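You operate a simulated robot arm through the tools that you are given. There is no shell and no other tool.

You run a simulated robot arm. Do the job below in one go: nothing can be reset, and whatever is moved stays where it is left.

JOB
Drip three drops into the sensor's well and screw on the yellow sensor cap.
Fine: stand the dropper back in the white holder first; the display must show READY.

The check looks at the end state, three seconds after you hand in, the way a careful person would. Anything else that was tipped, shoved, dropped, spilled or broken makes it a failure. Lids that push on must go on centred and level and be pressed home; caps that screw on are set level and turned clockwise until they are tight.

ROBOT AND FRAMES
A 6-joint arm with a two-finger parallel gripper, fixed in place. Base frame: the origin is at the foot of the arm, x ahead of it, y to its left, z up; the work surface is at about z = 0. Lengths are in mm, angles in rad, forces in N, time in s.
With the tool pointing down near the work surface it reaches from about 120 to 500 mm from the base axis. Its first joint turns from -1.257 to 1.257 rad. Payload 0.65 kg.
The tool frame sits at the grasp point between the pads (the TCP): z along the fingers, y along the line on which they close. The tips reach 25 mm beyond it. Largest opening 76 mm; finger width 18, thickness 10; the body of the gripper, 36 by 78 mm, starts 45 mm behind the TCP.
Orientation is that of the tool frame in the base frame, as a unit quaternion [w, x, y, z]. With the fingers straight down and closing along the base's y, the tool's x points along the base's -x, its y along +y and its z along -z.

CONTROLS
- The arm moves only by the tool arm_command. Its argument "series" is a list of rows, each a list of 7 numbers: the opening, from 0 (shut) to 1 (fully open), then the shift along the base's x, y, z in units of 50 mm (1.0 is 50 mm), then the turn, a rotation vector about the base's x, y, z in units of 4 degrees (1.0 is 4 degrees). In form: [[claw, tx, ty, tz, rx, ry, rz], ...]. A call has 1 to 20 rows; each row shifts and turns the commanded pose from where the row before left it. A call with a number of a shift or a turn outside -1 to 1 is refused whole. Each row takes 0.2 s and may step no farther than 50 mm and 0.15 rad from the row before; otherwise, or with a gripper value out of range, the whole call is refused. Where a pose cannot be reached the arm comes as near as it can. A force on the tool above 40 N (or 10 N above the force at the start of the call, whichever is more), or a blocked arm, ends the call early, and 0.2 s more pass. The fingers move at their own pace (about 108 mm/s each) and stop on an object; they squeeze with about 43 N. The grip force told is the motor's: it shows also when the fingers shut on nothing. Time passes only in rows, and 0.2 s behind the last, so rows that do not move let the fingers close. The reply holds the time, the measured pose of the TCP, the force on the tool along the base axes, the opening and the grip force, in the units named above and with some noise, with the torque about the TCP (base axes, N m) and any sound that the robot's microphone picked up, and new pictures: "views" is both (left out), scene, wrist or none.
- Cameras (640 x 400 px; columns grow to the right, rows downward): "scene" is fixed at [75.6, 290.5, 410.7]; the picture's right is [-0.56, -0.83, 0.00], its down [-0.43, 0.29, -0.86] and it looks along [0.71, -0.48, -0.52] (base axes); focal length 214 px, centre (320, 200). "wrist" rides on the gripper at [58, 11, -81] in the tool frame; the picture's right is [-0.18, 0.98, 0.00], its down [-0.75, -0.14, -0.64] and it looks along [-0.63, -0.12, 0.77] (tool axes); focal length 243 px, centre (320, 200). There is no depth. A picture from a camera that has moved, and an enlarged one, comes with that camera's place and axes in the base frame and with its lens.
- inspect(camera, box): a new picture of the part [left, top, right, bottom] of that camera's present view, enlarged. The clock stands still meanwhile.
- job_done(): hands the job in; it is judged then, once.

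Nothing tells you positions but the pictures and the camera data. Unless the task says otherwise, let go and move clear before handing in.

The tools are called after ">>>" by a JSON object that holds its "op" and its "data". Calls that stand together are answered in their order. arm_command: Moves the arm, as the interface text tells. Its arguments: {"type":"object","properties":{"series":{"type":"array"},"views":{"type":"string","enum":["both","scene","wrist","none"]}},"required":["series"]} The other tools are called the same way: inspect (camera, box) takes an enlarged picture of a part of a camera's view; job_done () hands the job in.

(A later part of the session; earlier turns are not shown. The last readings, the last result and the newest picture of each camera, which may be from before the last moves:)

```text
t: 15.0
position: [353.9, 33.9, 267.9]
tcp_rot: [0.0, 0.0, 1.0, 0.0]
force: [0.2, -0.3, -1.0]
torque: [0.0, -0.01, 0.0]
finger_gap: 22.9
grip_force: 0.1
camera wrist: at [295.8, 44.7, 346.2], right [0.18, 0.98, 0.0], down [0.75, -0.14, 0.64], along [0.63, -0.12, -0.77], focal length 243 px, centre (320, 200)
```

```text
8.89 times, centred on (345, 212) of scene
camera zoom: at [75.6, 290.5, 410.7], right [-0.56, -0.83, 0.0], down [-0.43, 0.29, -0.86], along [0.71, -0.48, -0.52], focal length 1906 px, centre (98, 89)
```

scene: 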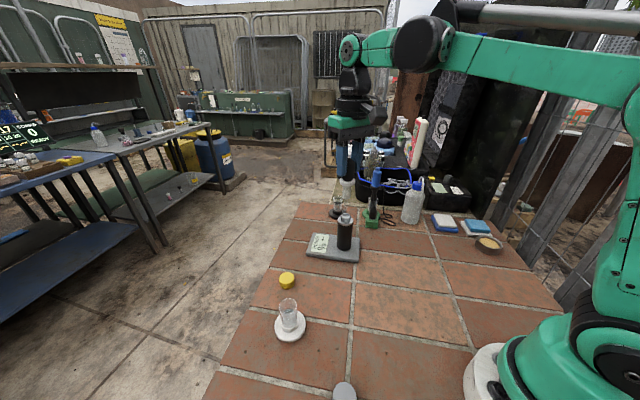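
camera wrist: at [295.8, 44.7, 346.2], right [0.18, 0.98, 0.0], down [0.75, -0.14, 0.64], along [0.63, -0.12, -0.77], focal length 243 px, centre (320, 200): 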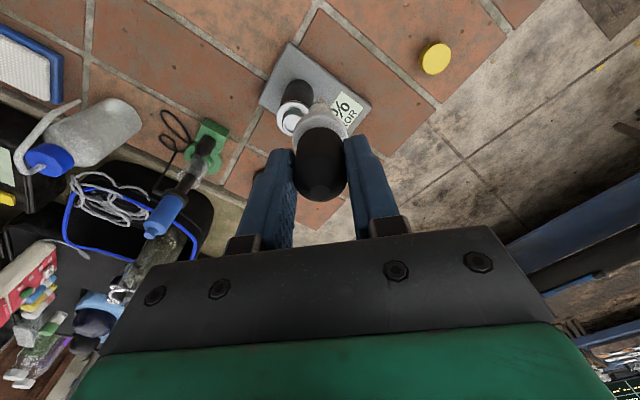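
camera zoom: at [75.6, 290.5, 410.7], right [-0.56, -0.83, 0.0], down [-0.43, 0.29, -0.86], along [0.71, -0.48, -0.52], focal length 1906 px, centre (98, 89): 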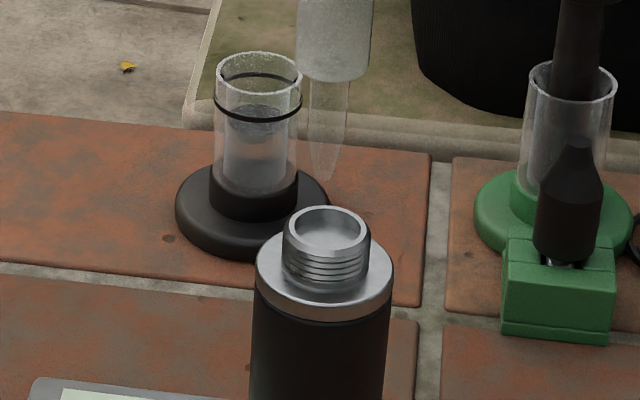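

Using several wrist views, I put the well rim at about (387, 2, 107) and the dropper tip at about (354, 34, 155). I'll move over the well and compare the tip and well directly.

>>> {"op": "arm_command", "data": {"series": [[0.285, 0.16, -0.16, 0, 0, 0, 0], [0.285, 0.24, -0.24, 0, 0, 0, 0], [0.285, 0.2, -0.2, 0, 0, 0, 0], [0.285, 0.02, -0.02, -0.2, 0, 0, 0], [0.285, 0, 0, 0, 0, 0, 0]]}}

>>> {"op": "inspect", "data": {"camera": "wrist", "box": [280, 70, 360, 130]}}

>>> {"op": "inspect", "data": {"camera": "scene", "box": [310, 180, 380, 235]}}

```text
t: 16.2
position: [385.3, 4.1, 257.1]
tcp_rot: [0.0, 0.0, 1.0, 0.0]
force: [-0.4, 1.1, -0.2]
torque: [0.01, 0.0, 0.04]
finger_gap: 22.9
grip_force: 0.6
camera wrist: at [327.3, 14.5, 336.0], right [0.18, 0.98, 0.0], down [0.75, -0.14, 0.64], along [0.63, -0.12, -0.77], focal length 243 px, centre (320, 200)
```

scene: 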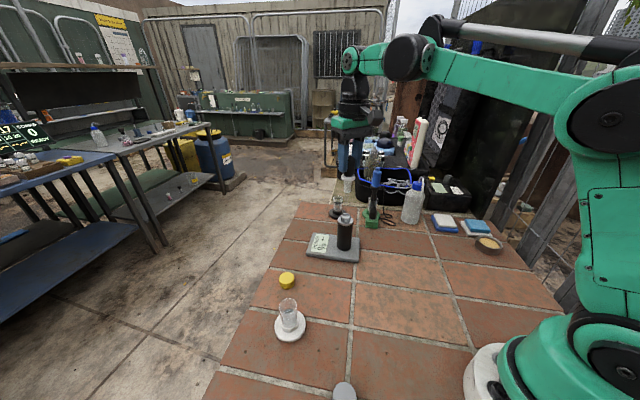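
wrist: 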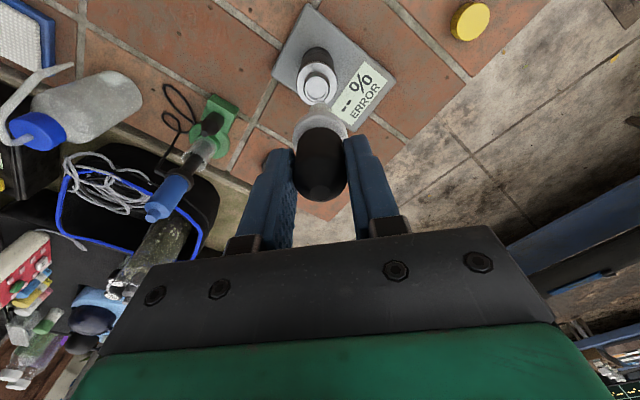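

```text
6.67 times, centred on (320, 100) of wrist
camera zoom: at [327.3, 14.5, 336.0], right [0.18, 0.98, 0.0], down [0.75, -0.14, 0.64], along [0.63, -0.12, -0.77], focal length 1618 px, centre (320, 867)
```

zoom: 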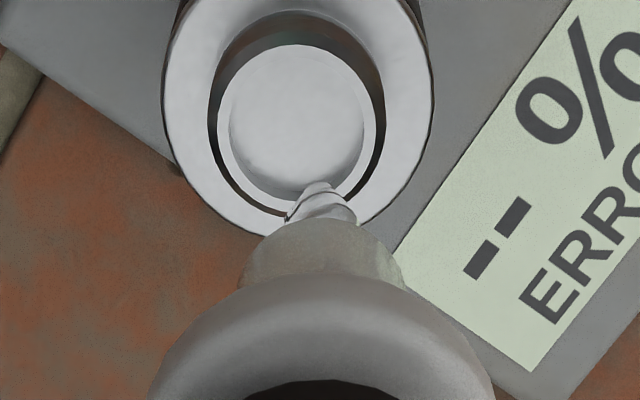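

```text
7.27 times, centred on (345, 208) of scene
camera zoom: at [75.6, 290.5, 410.7], right [-0.56, -0.83, 0.0], down [-0.43, 0.29, -0.86], along [0.71, -0.48, -0.52], focal length 1560 px, centre (138, 146)
```

zoom: 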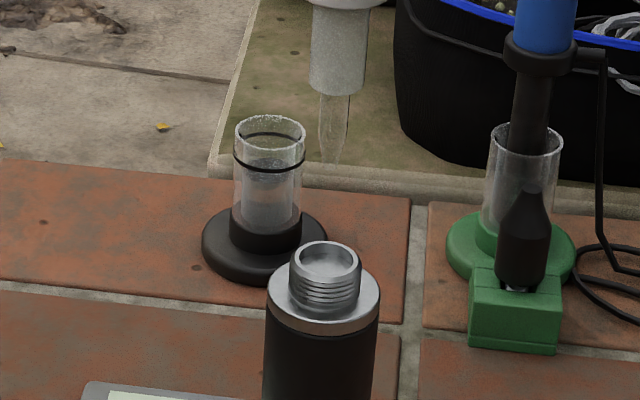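

The tip needs about +3 mm in x and −3.5 mm in y to be centred over the well. I'll make that shift, lower by 20 mm, and re-check.

>>> {"op": "arm_command", "data": {"series": [[0.285, 0.055, -0.07, 0, 0, 0, 0], [0.285, 0, 0, -0.2, 0, 0, 0], [0.285, 0, 0, -0.2, 0, 0, 0], [0.285, 0, 0, 0, 0, 0, 0]], "views": "none"}}

>>> {"op": "inspect", "data": {"camera": "wrist", "box": [280, 70, 360, 130]}}

>>> {"op": "inspect", "data": {"camera": "scene", "box": [310, 180, 380, 235]}}

```text
t: 17.2
position: [388.3, 0.2, 238.3]
tcp_rot: [0.0, 0.001, 1.0, 0.0]
force: [0.9, 0.4, 0.3]
torque: [0.01, 0.0, 0.0]
finger_gap: 22.8
grip_force: 0.7
```

```text
6.67 times, centred on (320, 100) of wrist
camera zoom: at [329.2, 10.5, 316.1], right [0.18, 0.98, 0.0], down [0.75, -0.14, 0.64], along [0.63, -0.12, -0.77], focal length 1618 px, centre (320, 867)
```

zoom: 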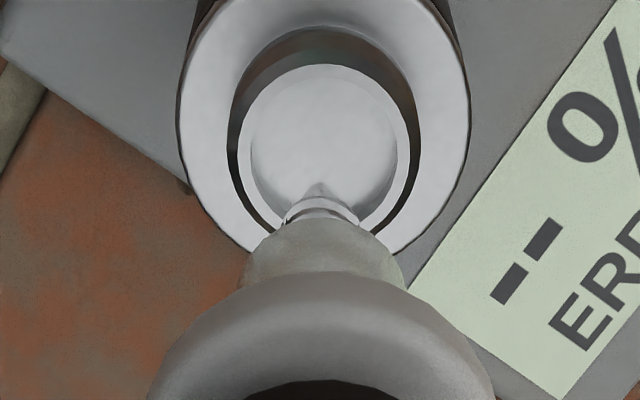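

```text
7.27 times, centred on (345, 208) of scene
camera zoom: at [75.6, 290.5, 410.7], right [-0.56, -0.83, 0.0], down [-0.43, 0.29, -0.86], along [0.71, -0.48, -0.52], focal length 1560 px, centre (138, 146)
```

zoom: 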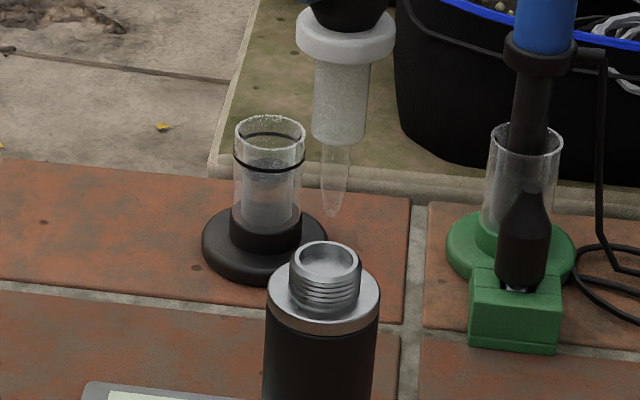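

The tip is now within about 1.5 mm of the well centre and roughly 18 mm above the rim. I'll fine-tune, lower another 8 mm, and then make the first short squeeze.

>>> {"op": "arm_command", "data": {"series": [[0.285, 0.02, 0.01, -0.08, 0, 0, 0], [0.285, 0, 0, -0.08, 0, 0, 0], [0.285, 0, 0, 0, 0, 0, 0]], "views": "none"}}

>>> {"op": "inspect", "data": {"camera": "wrist", "box": [280, 70, 360, 130]}}

>>> {"op": "inspect", "data": {"camera": "scene", "box": [325, 190, 365, 225]}}

```text
t: 18.0
position: [389.7, -0.2, 229.4]
tcp_rot: [0.0, 0.0, 1.0, 0.0]
force: [-0.1, -0.9, -0.2]
torque: [-0.01, -0.02, 0.01]
finger_gap: 22.5
grip_force: 1.0
```

```text
6.67 times, centred on (320, 100) of wrist
camera zoom: at [330.9, 11.1, 308.1], right [0.18, 0.98, 0.0], down [0.75, -0.14, 0.64], along [0.63, -0.12, -0.77], focal length 1618 px, centre (320, 867)
```

zoom: 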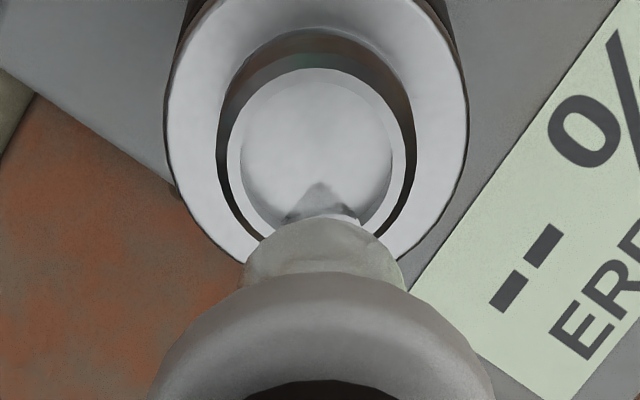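

```text
11.43 times, centred on (345, 208) of scene
camera zoom: at [75.6, 290.5, 410.7], right [-0.56, -0.83, 0.0], down [-0.43, 0.29, -0.86], along [0.71, -0.48, -0.52], focal length 2451 px, centre (34, 114)
```

zoom: 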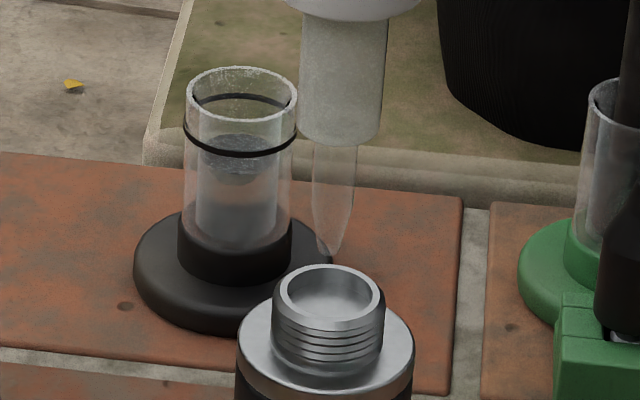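

The tip is centred over the well and about 10 mm above the rim. First squeeze now.

>>> {"op": "arm_command", "data": {"series": [[0.275, 0, 0, 0, 0, 0, 0]], "views": "none"}}

>>> {"op": "inspect", "data": {"camera": "wrist", "box": [280, 70, 360, 130]}}

>>> {"op": "inspect", "data": {"camera": "scene", "box": [325, 190, 365, 225]}}

```text
t: 18.4
position: [389.4, 0.2, 228.2]
tcp_rot: [0.0, 0.0, 1.0, 0.0]
force: [0.4, -0.2, 0.5]
torque: [-0.01, 0.0, 0.01]
finger_gap: 22.5
grip_force: 12.9
```

```text
6.67 times, centred on (320, 100) of wrist
camera zoom: at [330.9, 11.1, 308.2], right [0.18, 0.98, 0.0], down [0.75, -0.14, 0.64], along [0.63, -0.12, -0.77], focal length 1618 px, centre (320, 867)
```

zoom: 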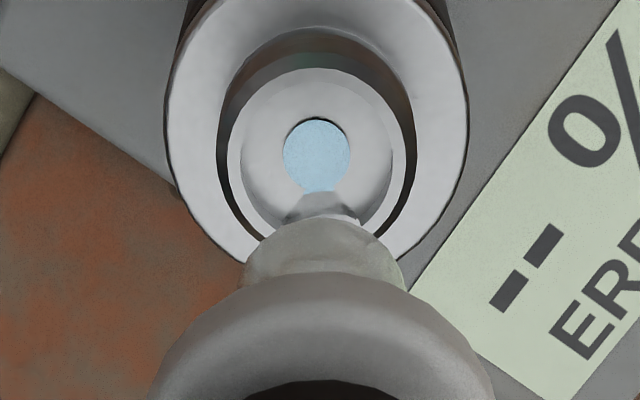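

```text
11.43 times, centred on (345, 208) of scene
camera zoom: at [75.6, 290.5, 410.7], right [-0.56, -0.83, 0.0], down [-0.43, 0.29, -0.86], along [0.71, -0.48, -0.52], focal length 2451 px, centre (34, 114)
```

zoom: 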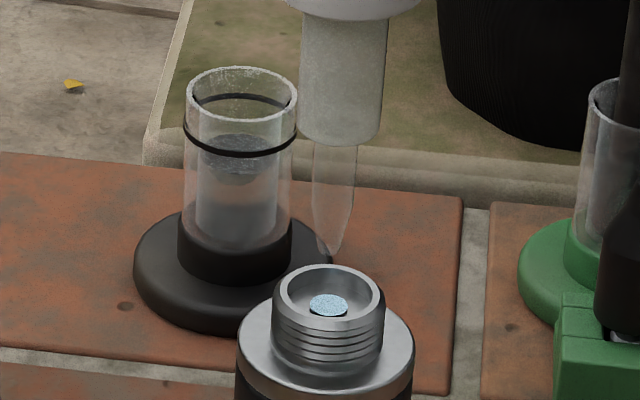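

A blue spot has landed centrally in the well, which I count as drop one. I'll release and check that nothing more falls.

>>> {"op": "arm_command", "data": {"series": [[0.287, 0, 0, 0, 0, 0, 0], [0.287, 0, 0, 0, 0, 0, 0], [0.287, 0, 0, 0, 0, 0, 0]], "views": "none"}}

>>> {"op": "inspect", "data": {"camera": "wrist", "box": [280, 70, 360, 130]}}

>>> {"op": "inspect", "data": {"camera": "scene", "box": [325, 190, 365, 225]}}

```text
t: 19.2
position: [387.9, 0.2, 230.6]
tcp_rot: [0.0, 0.0, 1.0, 0.0]
force: [-0.7, 0.3, -0.8]
torque: [0.0, 0.01, -0.02]
finger_gap: 22.7
grip_force: 0.4
```

```text
6.67 times, centred on (320, 100) of wrist
camera zoom: at [330.9, 11.1, 308.2], right [0.18, 0.98, 0.0], down [0.75, -0.14, 0.64], along [0.63, -0.12, -0.77], focal length 1618 px, centre (320, 867)
```

zoom: 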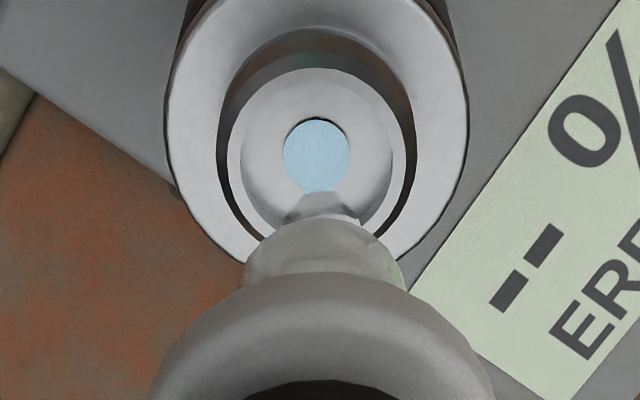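

```text
11.43 times, centred on (345, 208) of scene
camera zoom: at [75.6, 290.5, 410.7], right [-0.56, -0.83, 0.0], down [-0.43, 0.29, -0.86], along [0.71, -0.48, -0.52], focal length 2451 px, centre (34, 114)
```

zoom: 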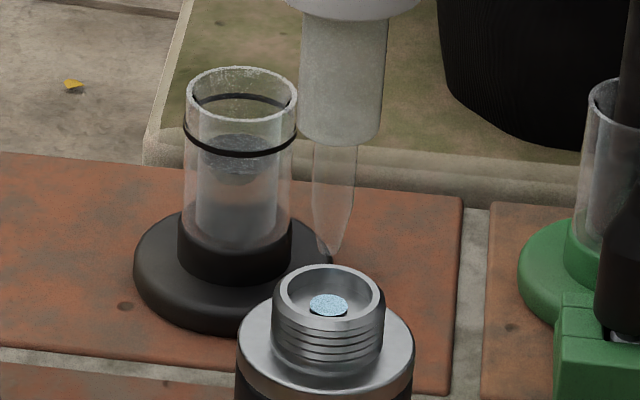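

The well holds one drop and the spot is unchanged after release, so the dropper is not dripping. Second squeeze.

>>> {"op": "arm_command", "data": {"series": [[0.275, 0, 0, 0, 0, 0, 0]], "views": "none"}}

>>> {"op": "inspect", "data": {"camera": "wrist", "box": [280, 70, 360, 130]}}

>>> {"op": "inspect", "data": {"camera": "scene", "box": [325, 190, 365, 225]}}

```text
t: 19.6
position: [390.1, 0.2, 229.2]
tcp_rot: [0.0, 0.0, 1.0, 0.0]
force: [0.7, -0.1, 0.5]
torque: [0.02, 0.0, -0.01]
finger_gap: 22.1
grip_force: 12.2
```

```text
6.67 times, centred on (320, 100) of wrist
camera zoom: at [330.9, 11.1, 308.2], right [0.18, 0.98, 0.0], down [0.75, -0.14, 0.64], along [0.63, -0.12, -0.77], focal length 1618 px, centre (320, 867)
```

zoom: 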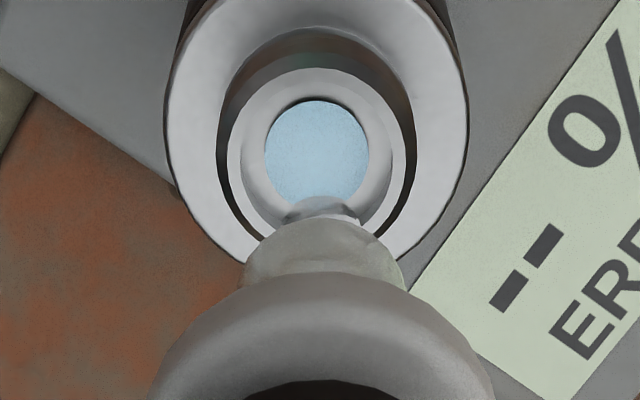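

```text
11.43 times, centred on (345, 208) of scene
camera zoom: at [75.6, 290.5, 410.7], right [-0.56, -0.83, 0.0], down [-0.43, 0.29, -0.86], along [0.71, -0.48, -0.52], focal length 2451 px, centre (34, 114)
```

zoom: 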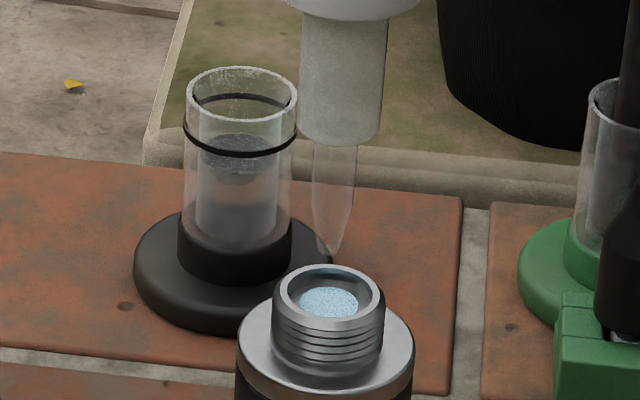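

The spot grew by one step, so that is drop two. Release again and check.

>>> {"op": "arm_command", "data": {"series": [[0.287, 0, 0, 0, 0, 0, 0], [0.287, 0, 0, 0, 0, 0, 0], [0.287, 0, 0, 0, 0, 0, 0]], "views": "none"}}

>>> {"op": "inspect", "data": {"camera": "wrist", "box": [280, 70, 360, 130]}}

```text
t: 20.4
position: [389.0, -0.4, 229.2]
tcp_rot: [0.0, 0.0, 1.0, 0.0]
force: [-0.3, 1.0, 0.1]
torque: [-0.03, -0.01, 0.03]
finger_gap: 23.1
grip_force: 0.4
```

```text
6.67 times, centred on (320, 100) of wrist
camera zoom: at [330.9, 11.1, 308.2], right [0.18, 0.98, 0.0], down [0.75, -0.14, 0.64], along [0.63, -0.12, -0.77], focal length 1618 px, centre (320, 867)
```

zoom: 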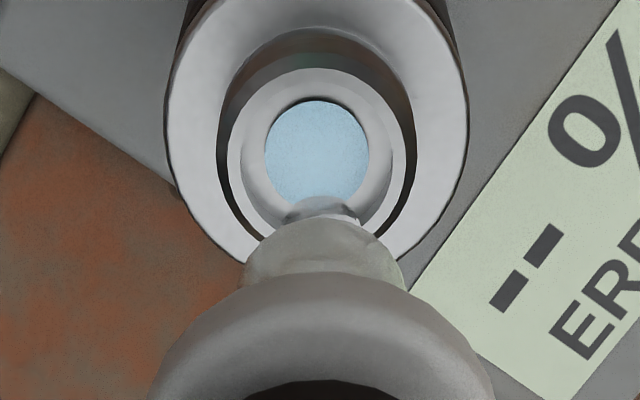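

Two drops are in and the spot is stable. Third and last squeeze.

>>> {"op": "arm_command", "data": {"series": [[0.275, 0, 0, 0, 0, 0, 0]], "views": "none"}}

>>> {"op": "inspect", "data": {"camera": "wrist", "box": [280, 70, 360, 130]}}

>>> {"op": "inspect", "data": {"camera": "scene", "box": [325, 190, 365, 225]}}

```text
t: 20.8
position: [389.5, -0.4, 228.1]
tcp_rot: [0.001, 0.0, 1.0, 0.0]
force: [-0.4, 0.9, 0.2]
torque: [0.01, 0.02, -0.01]
finger_gap: 22.6
grip_force: 13.6
```

```text
6.67 times, centred on (320, 100) of wrist
camera zoom: at [330.9, 11.1, 308.2], right [0.18, 0.98, 0.0], down [0.75, -0.14, 0.64], along [0.63, -0.12, -0.77], focal length 1618 px, centre (320, 867)
```

zoom: 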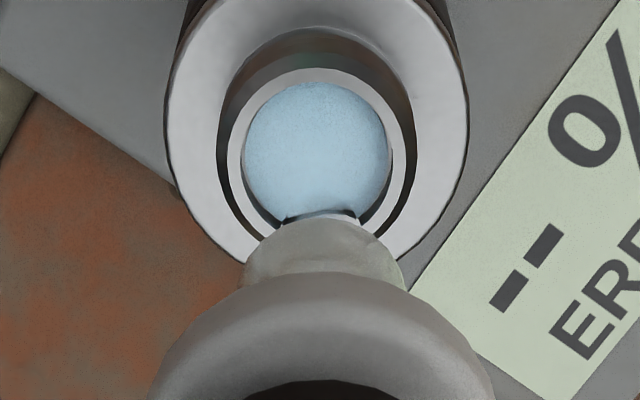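

```text
11.43 times, centred on (345, 208) of scene
camera zoom: at [75.6, 290.5, 410.7], right [-0.56, -0.83, 0.0], down [-0.43, 0.29, -0.86], along [0.71, -0.48, -0.52], focal length 2451 px, centre (34, 114)
```

zoom: 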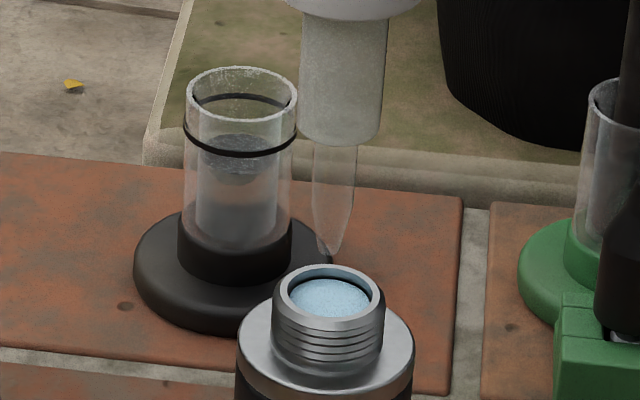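

Three drops fill the well evenly. I'll release the squeeze, raise straight up, and check the well before going back to the holder.

>>> {"op": "arm_command", "data": {"series": [[0.287, 0, 0, 0, 0, 0, 0], [0.286, 0, 0, 0, 0, 0, 0], [0.286, 0, 0, 0.2, 0, 0, 0], [0.286, 0, 0, 0.3, 0, 0, 0], [0.286, 0, 0, 0.26, 0, 0, 0], [0.286, 0, 0, 0, 0, 0, 0]], "views": "none"}}

>>> {"op": "inspect", "data": {"camera": "wrist", "box": [270, 60, 370, 140]}}

>>> {"op": "inspect", "data": {"camera": "scene", "box": [310, 180, 380, 235]}}

```text
t: 22.2
position: [388.8, -0.3, 266.5]
tcp_rot: [0.0, 0.0, 1.0, 0.0]
force: [-0.6, 0.1, -0.1]
torque: [0.03, 0.02, 0.02]
finger_gap: 22.9
grip_force: 0.8
```

```text
5.00 times, centred on (320, 100) of wrist
camera zoom: at [330.6, 11.5, 345.2], right [0.18, 0.98, 0.0], down [0.75, -0.14, 0.64], along [0.63, -0.12, -0.77], focal length 1213 px, centre (320, 700)
```

zoom: 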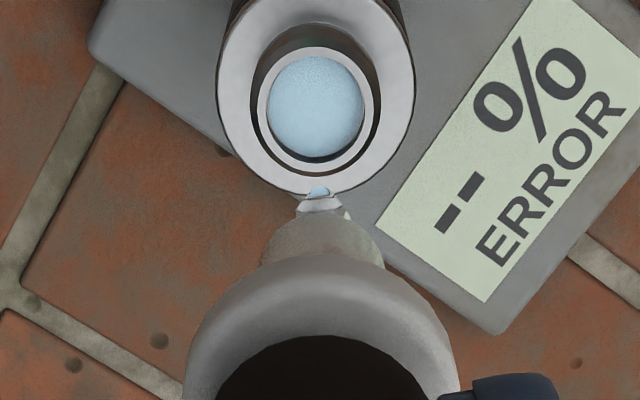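

```text
7.27 times, centred on (345, 208) of scene
camera zoom: at [75.6, 290.5, 410.7], right [-0.56, -0.83, 0.0], down [-0.43, 0.29, -0.86], along [0.71, -0.48, -0.52], focal length 1560 px, centre (138, 146)
```

zoom: 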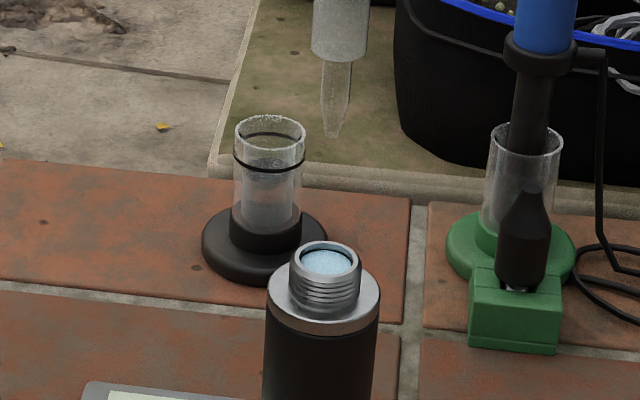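

>>> {"op": "inspect", "data": {"camera": "wrist", "box": [308, 85, 332, 100]}}

>>> {"op": "inspect", "data": {"camera": "scene", "box": [330, 175, 362, 200]}}

```text
16.00 times, centred on (320, 92) of wrist
camera zoom: at [330.6, 11.5, 345.2], right [0.18, 0.98, 0.0], down [0.75, -0.14, 0.64], along [0.63, -0.12, -0.77], focal length 3882 px, centre (320, 1920)
```

zoom: 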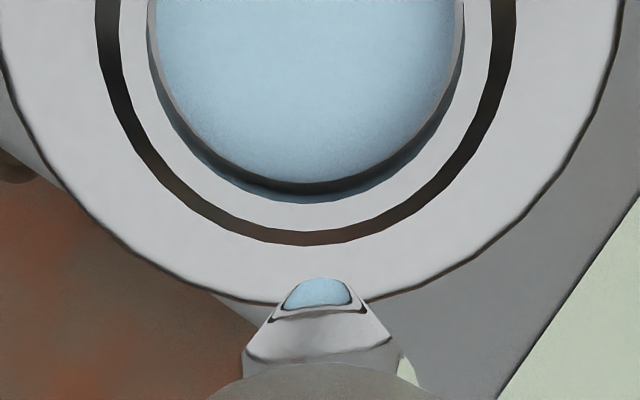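

```text
16.00 times, centred on (346, 188) of scene
camera zoom: at [75.6, 290.5, 410.7], right [-0.56, -0.83, 0.0], down [-0.43, 0.29, -0.86], along [0.71, -0.48, -0.52], focal length 3432 px, centre (-96, 400)
```

zoom: 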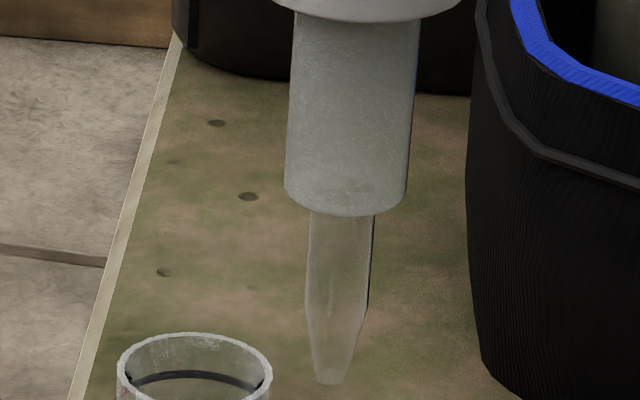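

No drop hangs from the tip; the blue is just the well seen through the glass. I'll carry the dropper back the same way to above the holder.

>>> {"op": "arm_command", "data": {"series": [[0.286, -0.084, 0.175, 0, 0, 0, 0], [0.286, -0.168, 0.35, 0, 0, 0, 0], [0.286, -0.168, 0.35, 0, 0, 0, 0], [0.286, -0.168, 0.35, 0, 0, 0, 0], [0.286, -0.168, 0.35, 0, 0, 0, 0], [0.286, -0.168, 0.35, 0, 0, 0, 0], [0.286, -0.168, 0.35, 0, 0, 0, 0], [0.286, -0.168, 0.35, 0, 0, 0, 0], [0.286, -0.168, 0.35, 0, 0, 0, 0], [0.286, -0.168, 0.35, 0, 0, 0, 0], [0.286, -0.168, 0.35, 0, 0, 0, 0], [0.286, -0.168, 0.35, 0, 0, 0, 0], [0.286, -0.084, 0.175, 0, 0, 0, 0], [0.286, 0, 0, 0, 0, 0, 0]]}}

>>> {"op": "inspect", "data": {"camera": "wrist", "box": [270, 20, 370, 140]}}

>>> {"op": "inspect", "data": {"camera": "scene", "box": [255, 190, 325, 345]}}

```text
t: 25.2
position: [288.2, 209.4, 268.8]
tcp_rot: [0.0, 0.0, 1.0, 0.001]
force: [0.4, -0.1, -0.9]
torque: [-0.02, 0.01, -0.03]
finger_gap: 22.6
grip_force: 0.6
camera wrist: at [229.4, 220.5, 347.3], right [0.18, 0.98, 0.0], down [0.75, -0.14, 0.64], along [0.63, -0.12, -0.77], focal length 243 px, centre (320, 200)
```

scene: 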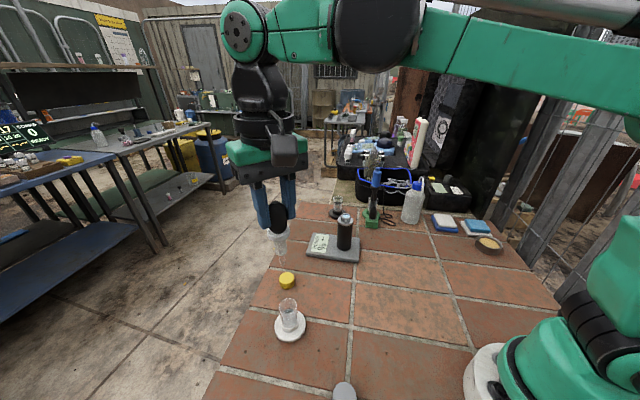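
wrist: 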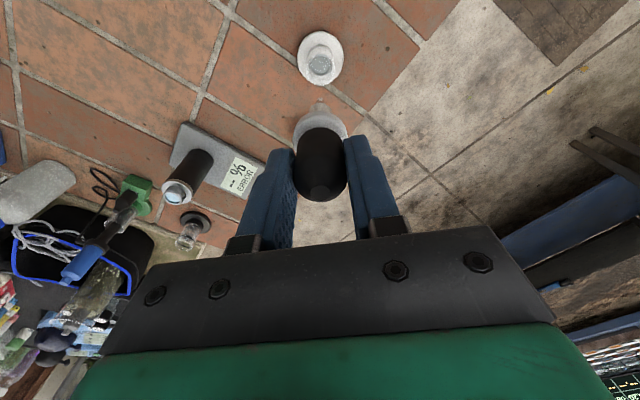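

```text
3.33 times, centred on (320, 80) of wrist
camera zoom: at [229.4, 220.5, 347.3], right [0.18, 0.98, 0.0], down [0.75, -0.14, 0.64], along [0.63, -0.12, -0.77], focal length 809 px, centre (320, 600)
```

zoom: 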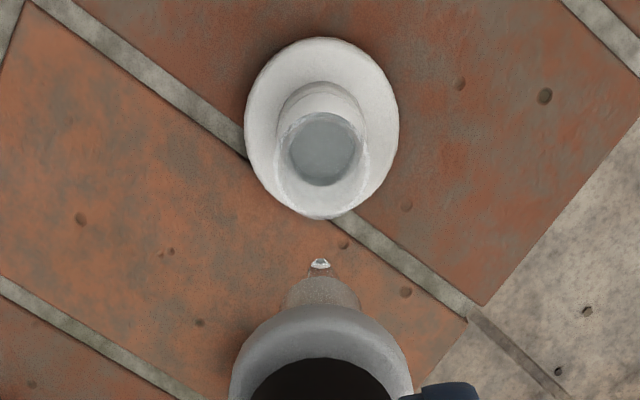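

```text
2.58 times, centred on (290, 268) of scene
camera zoom: at [75.6, 290.6, 410.7], right [-0.56, -0.83, 0.0], down [-0.43, 0.29, -0.86], along [0.71, -0.48, -0.52], focal length 554 px, centre (397, 26)
```

zoom: 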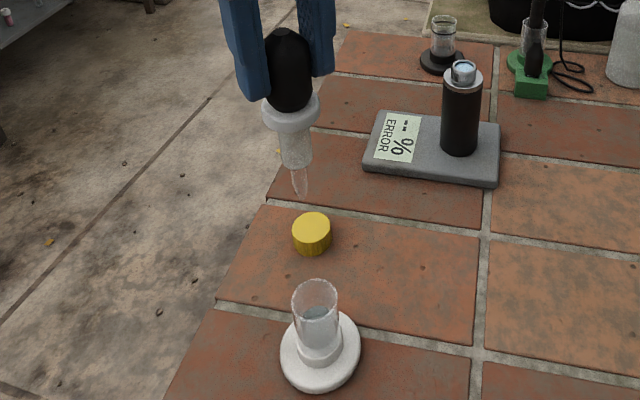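

I'm back over the holder within about 1 mm of the pick-up spot. I'll correct that, lower until the tip is just above the glass, and check.

>>> {"op": "arm_command", "data": {"series": [[0.286, 0.01, 0.02, -0.2, 0, 0, 0], [0.286, 0, 0, -0.4, 0, 0, 0], [0.286, 0, 0, -0.4, 0, 0, 0], [0.286, 0, 0, -0.3, 0, 0, 0], [0.286, 0, 0, 0, 0, 0, 0]], "views": "none"}}

>>> {"op": "inspect", "data": {"camera": "wrist", "box": [270, 40, 370, 120]}}

>>> {"op": "inspect", "data": {"camera": "scene", "box": [255, 240, 325, 345]}}

```text
t: 26.4
position: [289.5, 209.9, 204.2]
tcp_rot: [0.0, 0.0, 1.0, 0.0]
force: [-0.3, 0.4, -0.4]
torque: [-0.06, 0.02, -0.02]
finger_gap: 22.7
grip_force: 0.3
```

```text
5.00 times, centred on (320, 80) of wrist
camera zoom: at [230.6, 221.1, 282.3], right [0.18, 0.98, 0.0], down [0.75, -0.14, 0.64], along [0.63, -0.12, -0.77], focal length 1213 px, centre (320, 800)
```

zoom: 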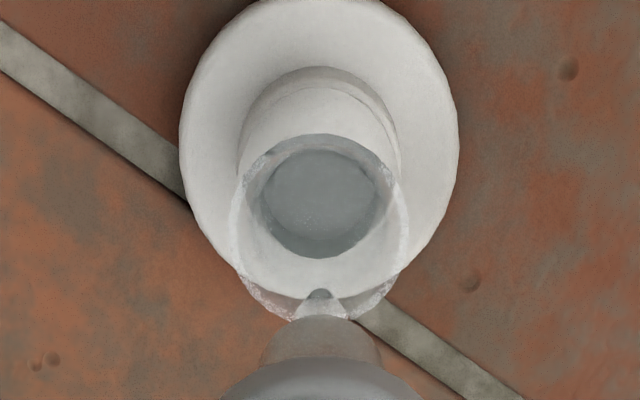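

```text
3.81 times, centred on (290, 292) of scene
camera zoom: at [75.6, 290.5, 410.7], right [-0.56, -0.83, 0.0], down [-0.43, 0.29, -0.86], along [0.71, -0.48, -0.52], focal length 817 px, centre (434, -152)
```

zoom: 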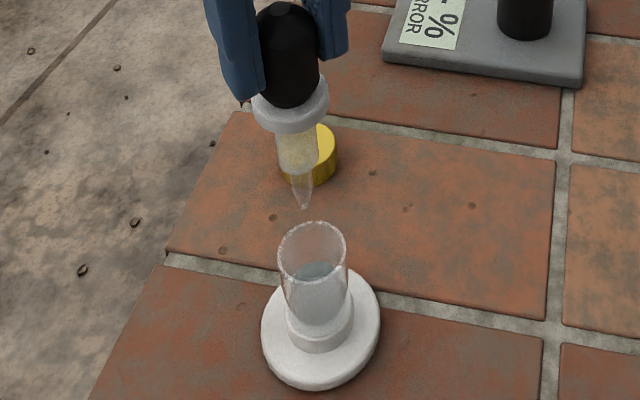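

The tip is on the glass axis in both views. I'll lower it into the holder in stages.

>>> {"op": "arm_command", "data": {"series": [[0.286, 0, 0, -0.2, 0, 0, 0], [0.286, 0, 0, -0.3, 0, 0, 0], [0.286, 0, 0, -0.3, 0, 0, 0], [0.286, 0, 0, -0.3, 0, 0, 0], [0.286, 0, 0, -0.2, 0, 0, 0], [0.286, 0, 0, 0, 0, 0, 0]], "views": "none"}}

>>> {"op": "inspect", "data": {"camera": "wrist", "box": [240, 40, 400, 220]}}

>>> {"op": "inspect", "data": {"camera": "scene", "box": [255, 240, 325, 345]}}

```text
t: 27.8
position: [289.5, 210.3, 138.2]
tcp_rot: [0.0, 0.0, 1.0, 0.0]
force: [0.8, 0.3, -0.1]
torque: [0.01, 0.01, 0.01]
finger_gap: 22.8
grip_force: 0.6
```

```text
2.22 times, centred on (320, 130) of wrist
camera zoom: at [230.8, 221.0, 217.0], right [0.18, 0.98, 0.0], down [0.75, -0.14, 0.64], along [0.63, -0.12, -0.77], focal length 539 px, centre (320, 356)
```

zoom: 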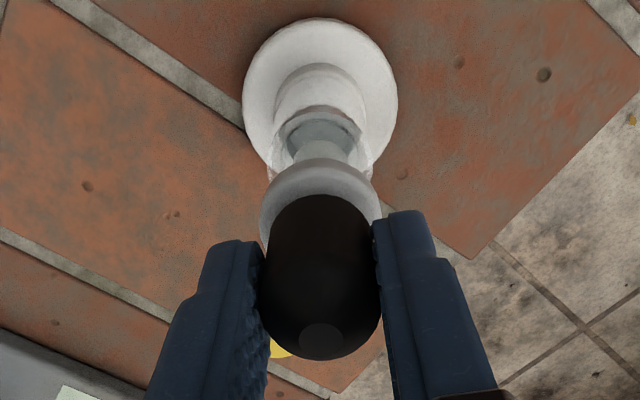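

```text
3.81 times, centred on (290, 292) of scene
camera zoom: at [75.6, 290.5, 410.7], right [-0.56, -0.83, 0.0], down [-0.43, 0.29, -0.86], along [0.71, -0.48, -0.52], focal length 817 px, centre (434, -152)
```

zoom: 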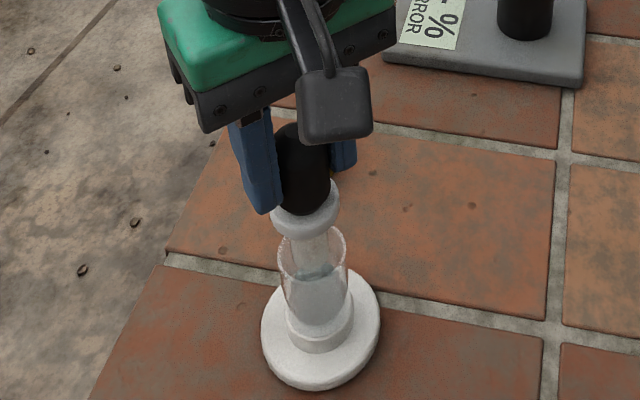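

>>> {"op": "arm_command", "data": {"series": [[0.286, 0, 0, -0.15, 0, 0, 0], [0.286, 0, 0, -0.15, 0, 0, 0], [0.286, 0, 0, -0.07, 0, 0, 0], [0.286, 0, 0, 0, 0, 0, 0]], "views": "none"}}

>>> {"op": "inspect", "data": {"camera": "wrist", "box": [240, 40, 400, 220]}}

>>> {"op": "inspect", "data": {"camera": "scene", "box": [255, 240, 325, 345]}}

```text
t: 28.8
position: [289.5, 210.2, 119.1]
tcp_rot: [0.0, 0.0, 1.0, 0.0]
force: [-0.4, 0.5, -0.2]
torque: [0.04, 0.0, 0.02]
finger_gap: 22.9
grip_force: 0.4
```

```text
2.22 times, centred on (320, 130) of wrist
camera zoom: at [230.9, 221.9, 197.8], right [0.18, 0.98, 0.0], down [0.75, -0.14, 0.64], along [0.63, -0.12, -0.77], focal length 539 px, centre (320, 356)
```

zoom: 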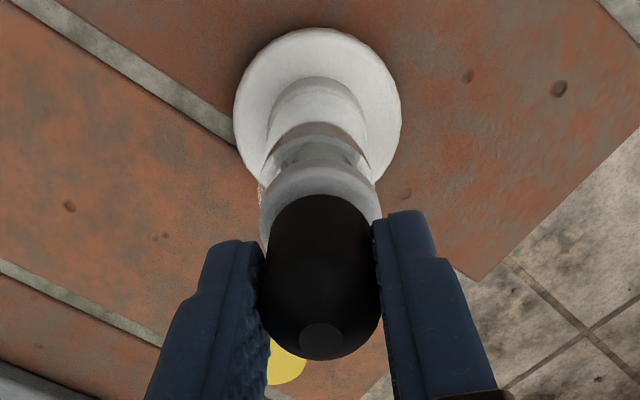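

```text
3.81 times, centred on (290, 292) of scene
camera zoom: at [75.6, 290.5, 410.7], right [-0.56, -0.83, 0.0], down [-0.43, 0.29, -0.86], along [0.71, -0.48, -0.52], focal length 817 px, centre (434, -152)
```

zoom: 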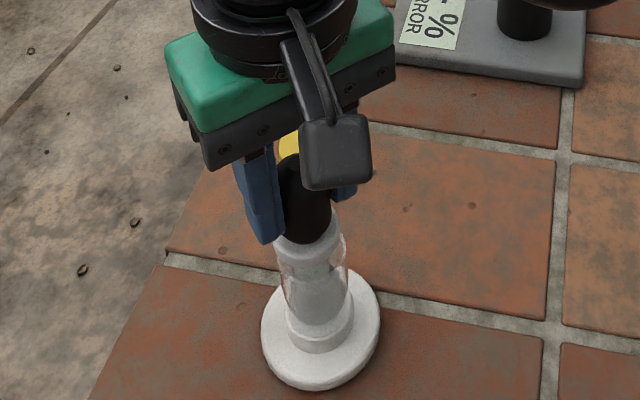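

>>> {"op": "arm_command", "data": {"series": [[0.286, -0.01, -0.005, -0.03, 0, 0, 0], [0.286, 0, 0, 0, 0, 0, 0]], "views": "none"}}

>>> {"op": "inspect", "data": {"camera": "wrist", "box": [240, 80, 400, 220]}}

>>> {"op": "inspect", "data": {"camera": "scene", "box": [255, 240, 325, 345]}}

```text
t: 29.4
position: [288.0, 212.2, 117.7]
tcp_rot: [-0.001, 0.0, 1.0, 0.0]
force: [-0.2, 0.3, -1.2]
torque: [0.02, 0.0, -0.03]
finger_gap: 22.8
grip_force: 0.5
```

```text
2.86 times, centred on (320, 150) of wrist
camera zoom: at [230.2, 222.1, 196.2], right [0.18, 0.98, 0.0], down [0.75, -0.14, 0.64], along [0.63, -0.12, -0.77], focal length 693 px, centre (320, 343)
```

zoom: 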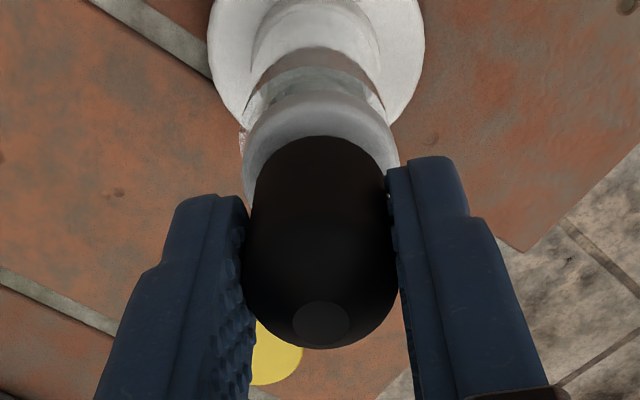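

```text
3.81 times, centred on (290, 292) of scene
camera zoom: at [75.6, 290.5, 410.7], right [-0.56, -0.83, 0.0], down [-0.43, 0.29, -0.86], along [0.71, -0.48, -0.52], focal length 817 px, centre (434, -152)
```

zoom: 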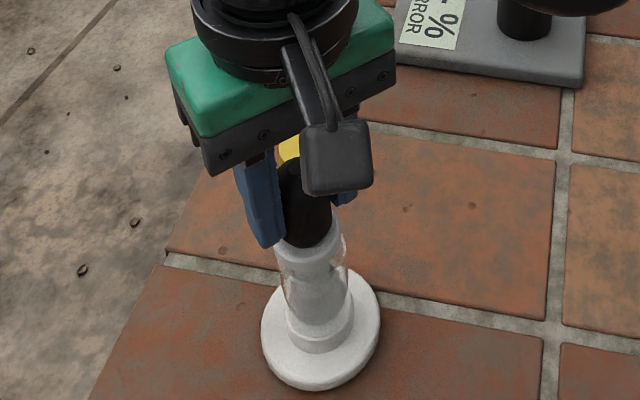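

The picture matches the pick-up view. I'll nudge half a millimetre, then open slowly and confirm the dropper is standing in the holder.

>>> {"op": "arm_command", "data": {"series": [[0.286, 0, -0.012, -0.008, 0, 0, 0], [0.3, 0, 0, 0, 0, 0, 0], [0.33, 0, 0, 0, 0, 0, 0], [0.4, 0, 0, 0, 0, 0, 0], [0.4, 0, 0, 0, 0, 0, 0]], "views": "none"}}

>>> {"op": "inspect", "data": {"camera": "wrist", "box": [240, 80, 400, 220]}}

>>> {"op": "inspect", "data": {"camera": "scene", "box": [255, 240, 325, 345]}}

```text
t: 30.6
position: [288.8, 211.1, 116.6]
tcp_rot: [0.001, -0.001, 1.0, 0.001]
force: [-0.3, -0.2, 0.2]
torque: [0.02, -0.02, 0.02]
finger_gap: 30.2
grip_force: 0.0
```

```text
2.86 times, centred on (320, 150) of wrist
camera zoom: at [230.3, 221.4, 195.5], right [0.18, 0.98, 0.0], down [0.75, -0.14, 0.64], along [0.63, -0.12, -0.77], focal length 693 px, centre (320, 343)
```

zoom: 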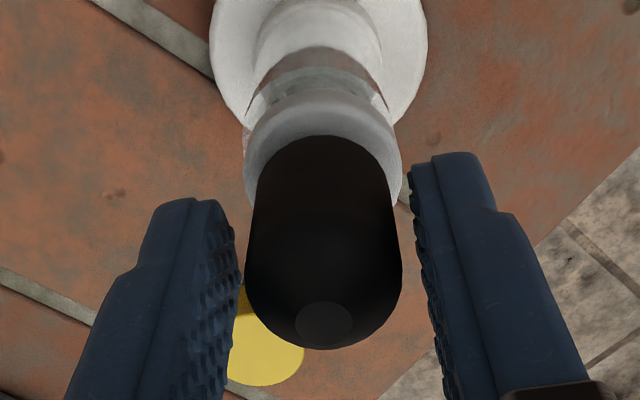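

```text
3.81 times, centred on (290, 292) of scene
camera zoom: at [75.6, 290.5, 410.7], right [-0.56, -0.83, 0.0], down [-0.43, 0.29, -0.86], along [0.71, -0.48, -0.52], focal length 817 px, centre (434, -152)
```

zoom: 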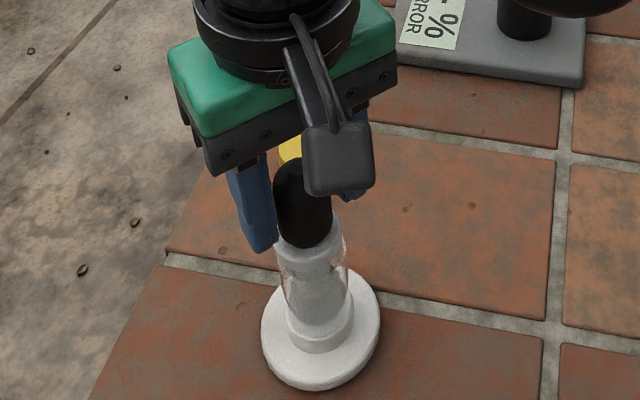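

The dropper stands on its own. I'll open fully, rise clear, and inspect it in the holder.

>>> {"op": "arm_command", "data": {"series": [[0.7, 0, 0, 0, 0, 0, 0], [1, 0, 0, 0, 0, 0, 0], [1, 0, 0, 0.3, 0, 0, 0], [1, 0, 0, 0.6, 0, 0, 0], [1, 0, 0, 0.8, 0, 0, 0], [1, 0, 0, 0.5, 0, 0, 0], [1, 0, 0, 0, 0, 0, 0]]}}

>>> {"op": "inspect", "data": {"camera": "wrist", "box": [240, 30, 400, 180]}}

>>> {"op": "inspect", "data": {"camera": "scene", "box": [260, 265, 320, 350]}}

```text
t: 32.2
position: [287.9, 210.9, 229.2]
tcp_rot: [-0.001, 0.0, 1.0, 0.0]
force: [0.9, 0.6, 0.1]
torque: [0.03, -0.01, 0.0]
finger_gap: 76.2
grip_force: 0.0
camera wrist: at [229.8, 221.1, 307.9], right [0.18, 0.98, 0.0], down [0.75, -0.14, 0.64], along [0.63, -0.12, -0.77], focal length 243 px, centre (320, 200)
```

scene: 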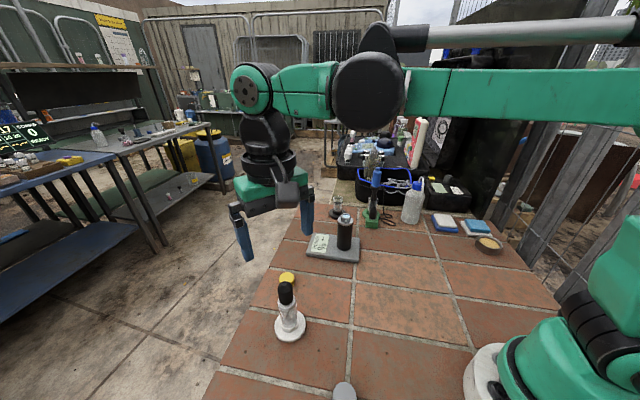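
wrist: 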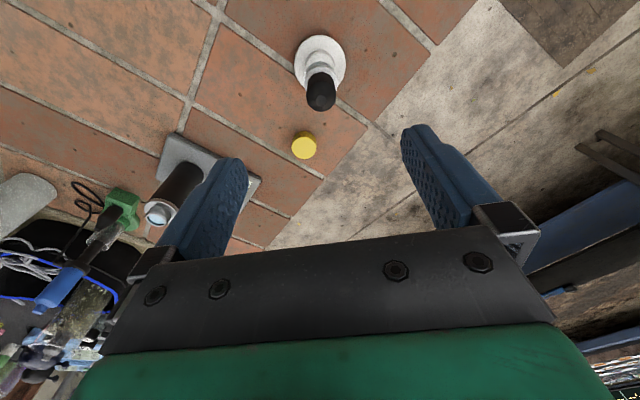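

```text
2.67 times, centred on (320, 105) of wrist
camera zoom: at [229.8, 221.1, 307.9], right [0.18, 0.98, 0.0], down [0.75, -0.14, 0.64], along [0.63, -0.12, -0.77], focal length 647 px, centre (320, 453)
```

zoom: 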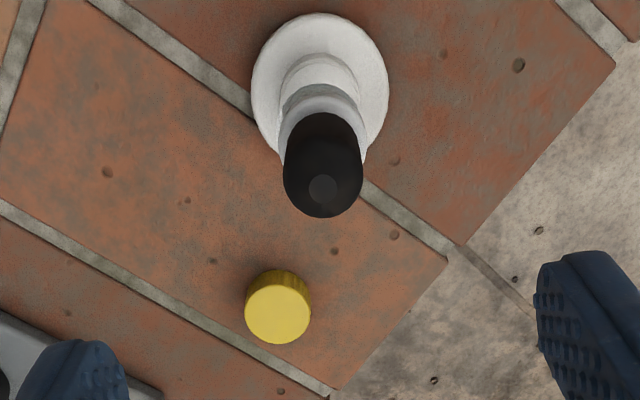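

```text
4.71 times, centred on (290, 308) of scene
camera zoom: at [75.6, 290.5, 410.7], right [-0.56, -0.83, 0.0], down [-0.43, 0.29, -0.86], along [0.71, -0.48, -0.52], focal length 1009 px, centre (461, -306)
```

zoom: 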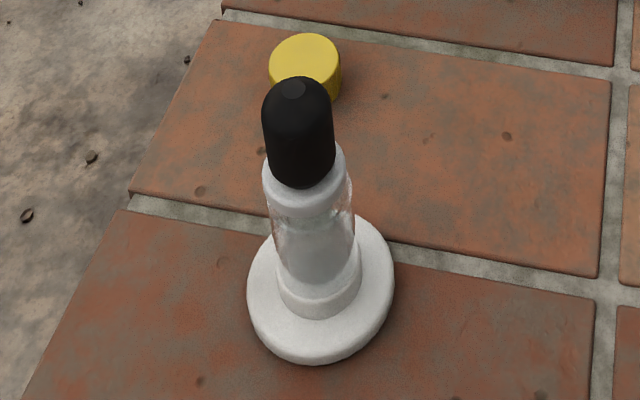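

The dropper sits in its holder at the original height and upright. Next is the yellow cap at about (378, 172), roughly 32 mm wide and 14 mm tall. I'll go above it while turning the tool 90° counter-clockwise, which gives room for clockwise screwing later and keeps the wrist camera away from the dropper.

>>> {"op": "arm_command", "data": {"series": [[1, 0.18, -0.078, -0.1, 0, 0, 1], [1, 0.18, -0.078, -0.1, 0, 0, 1], [1, 0.18, -0.078, -0.1, 0, 0, 1], [1, 0.18, -0.078, -0.1, 0, 0, 1], [1, 0.18, -0.078, -0.1, 0, 0, 1], [1, 0.18, -0.078, -0.1, 0, 0, 1], [1, 0.18, -0.078, -0.1, 0, 0, 1], [1, 0.18, -0.078, -0.1, 0, 0, 1], [1, 0.18, -0.078, -0.1, 0, 0, 1], [1, 0.18, -0.078, -0.1, 0, 0, 1], [1, 0, 0, 0, 0, 0, 1], [1, 0, 0, 0, 0, 0, 1], [1, 0, 0, 0, 0, 0, 1], [1, 0, 0, 0, 0, 0, 1], [1, 0, 0, 0, 0, 0, 1], [1, 0, 0, 0, 0, 0, 1], [1, 0, 0, 0, 0, 0, 1], [1, 0, 0, 0, 0, 0, 1], [1, 0, 0, 0, 0, 0, 1], [1, 0, 0, 0, 0, 0, 1]]}}

```text
t: 36.4
position: [377.8, 172.7, 178.0]
tcp_rot: [0.0, -0.644, 0.765, 0.0]
force: [0.8, -1.9, 1.0]
torque: [-0.01, 0.01, 0.02]
finger_gap: 76.0
grip_force: 0.1
camera wrist: at [357.5, 116.6, 255.6], right [-0.94, 0.35, 0.0], down [0.27, 0.72, 0.64], along [0.23, 0.6, -0.77], focal length 243 px, centre (320, 200)
```

scene: 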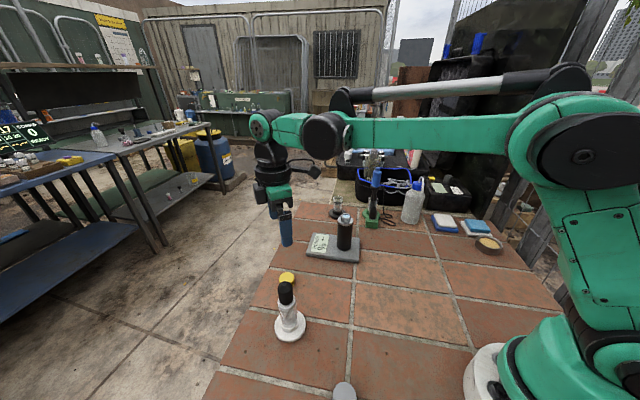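
wrist: 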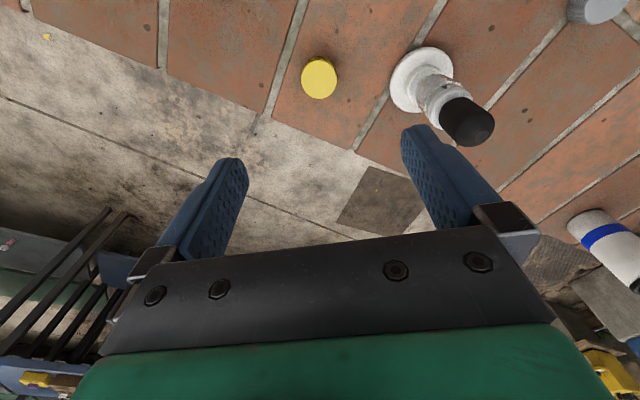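

>>> {"op": "inspect", "data": {"camera": "wrist", "box": [270, 40, 370, 120]}}

>>> {"op": "inspect", "data": {"camera": "scene", "box": [255, 190, 325, 300]}}

```text
5.00 times, centred on (320, 80) of wrist
camera zoom: at [357.5, 116.6, 255.6], right [-0.94, 0.35, 0.0], down [0.27, 0.72, 0.64], along [0.23, 0.6, -0.77], focal length 1213 px, centre (320, 800)
```

zoom: 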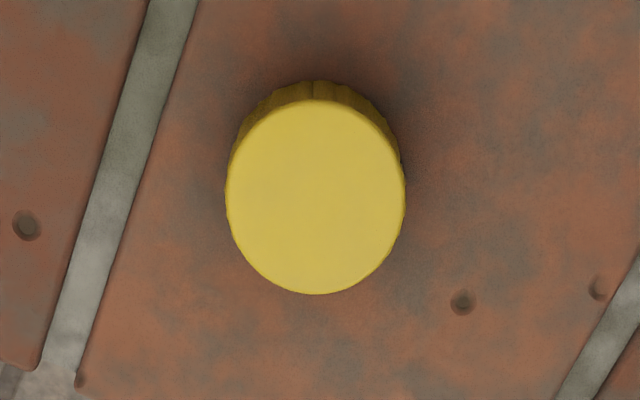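

```text
3.64 times, centred on (290, 245) of scene
camera zoom: at [75.6, 290.5, 410.7], right [-0.56, -0.83, 0.0], down [-0.43, 0.29, -0.86], along [0.71, -0.48, -0.52], focal length 780 px, centre (429, 36)
```

zoom: 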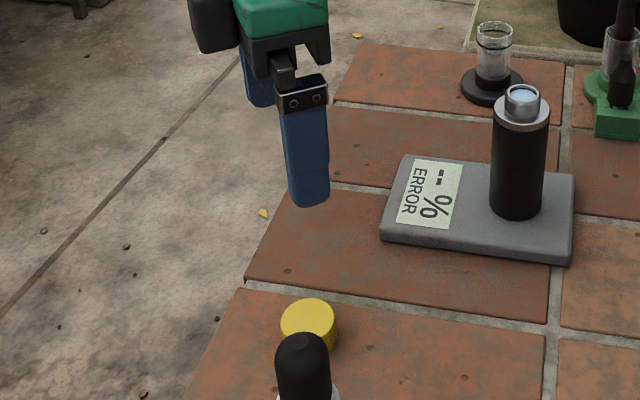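

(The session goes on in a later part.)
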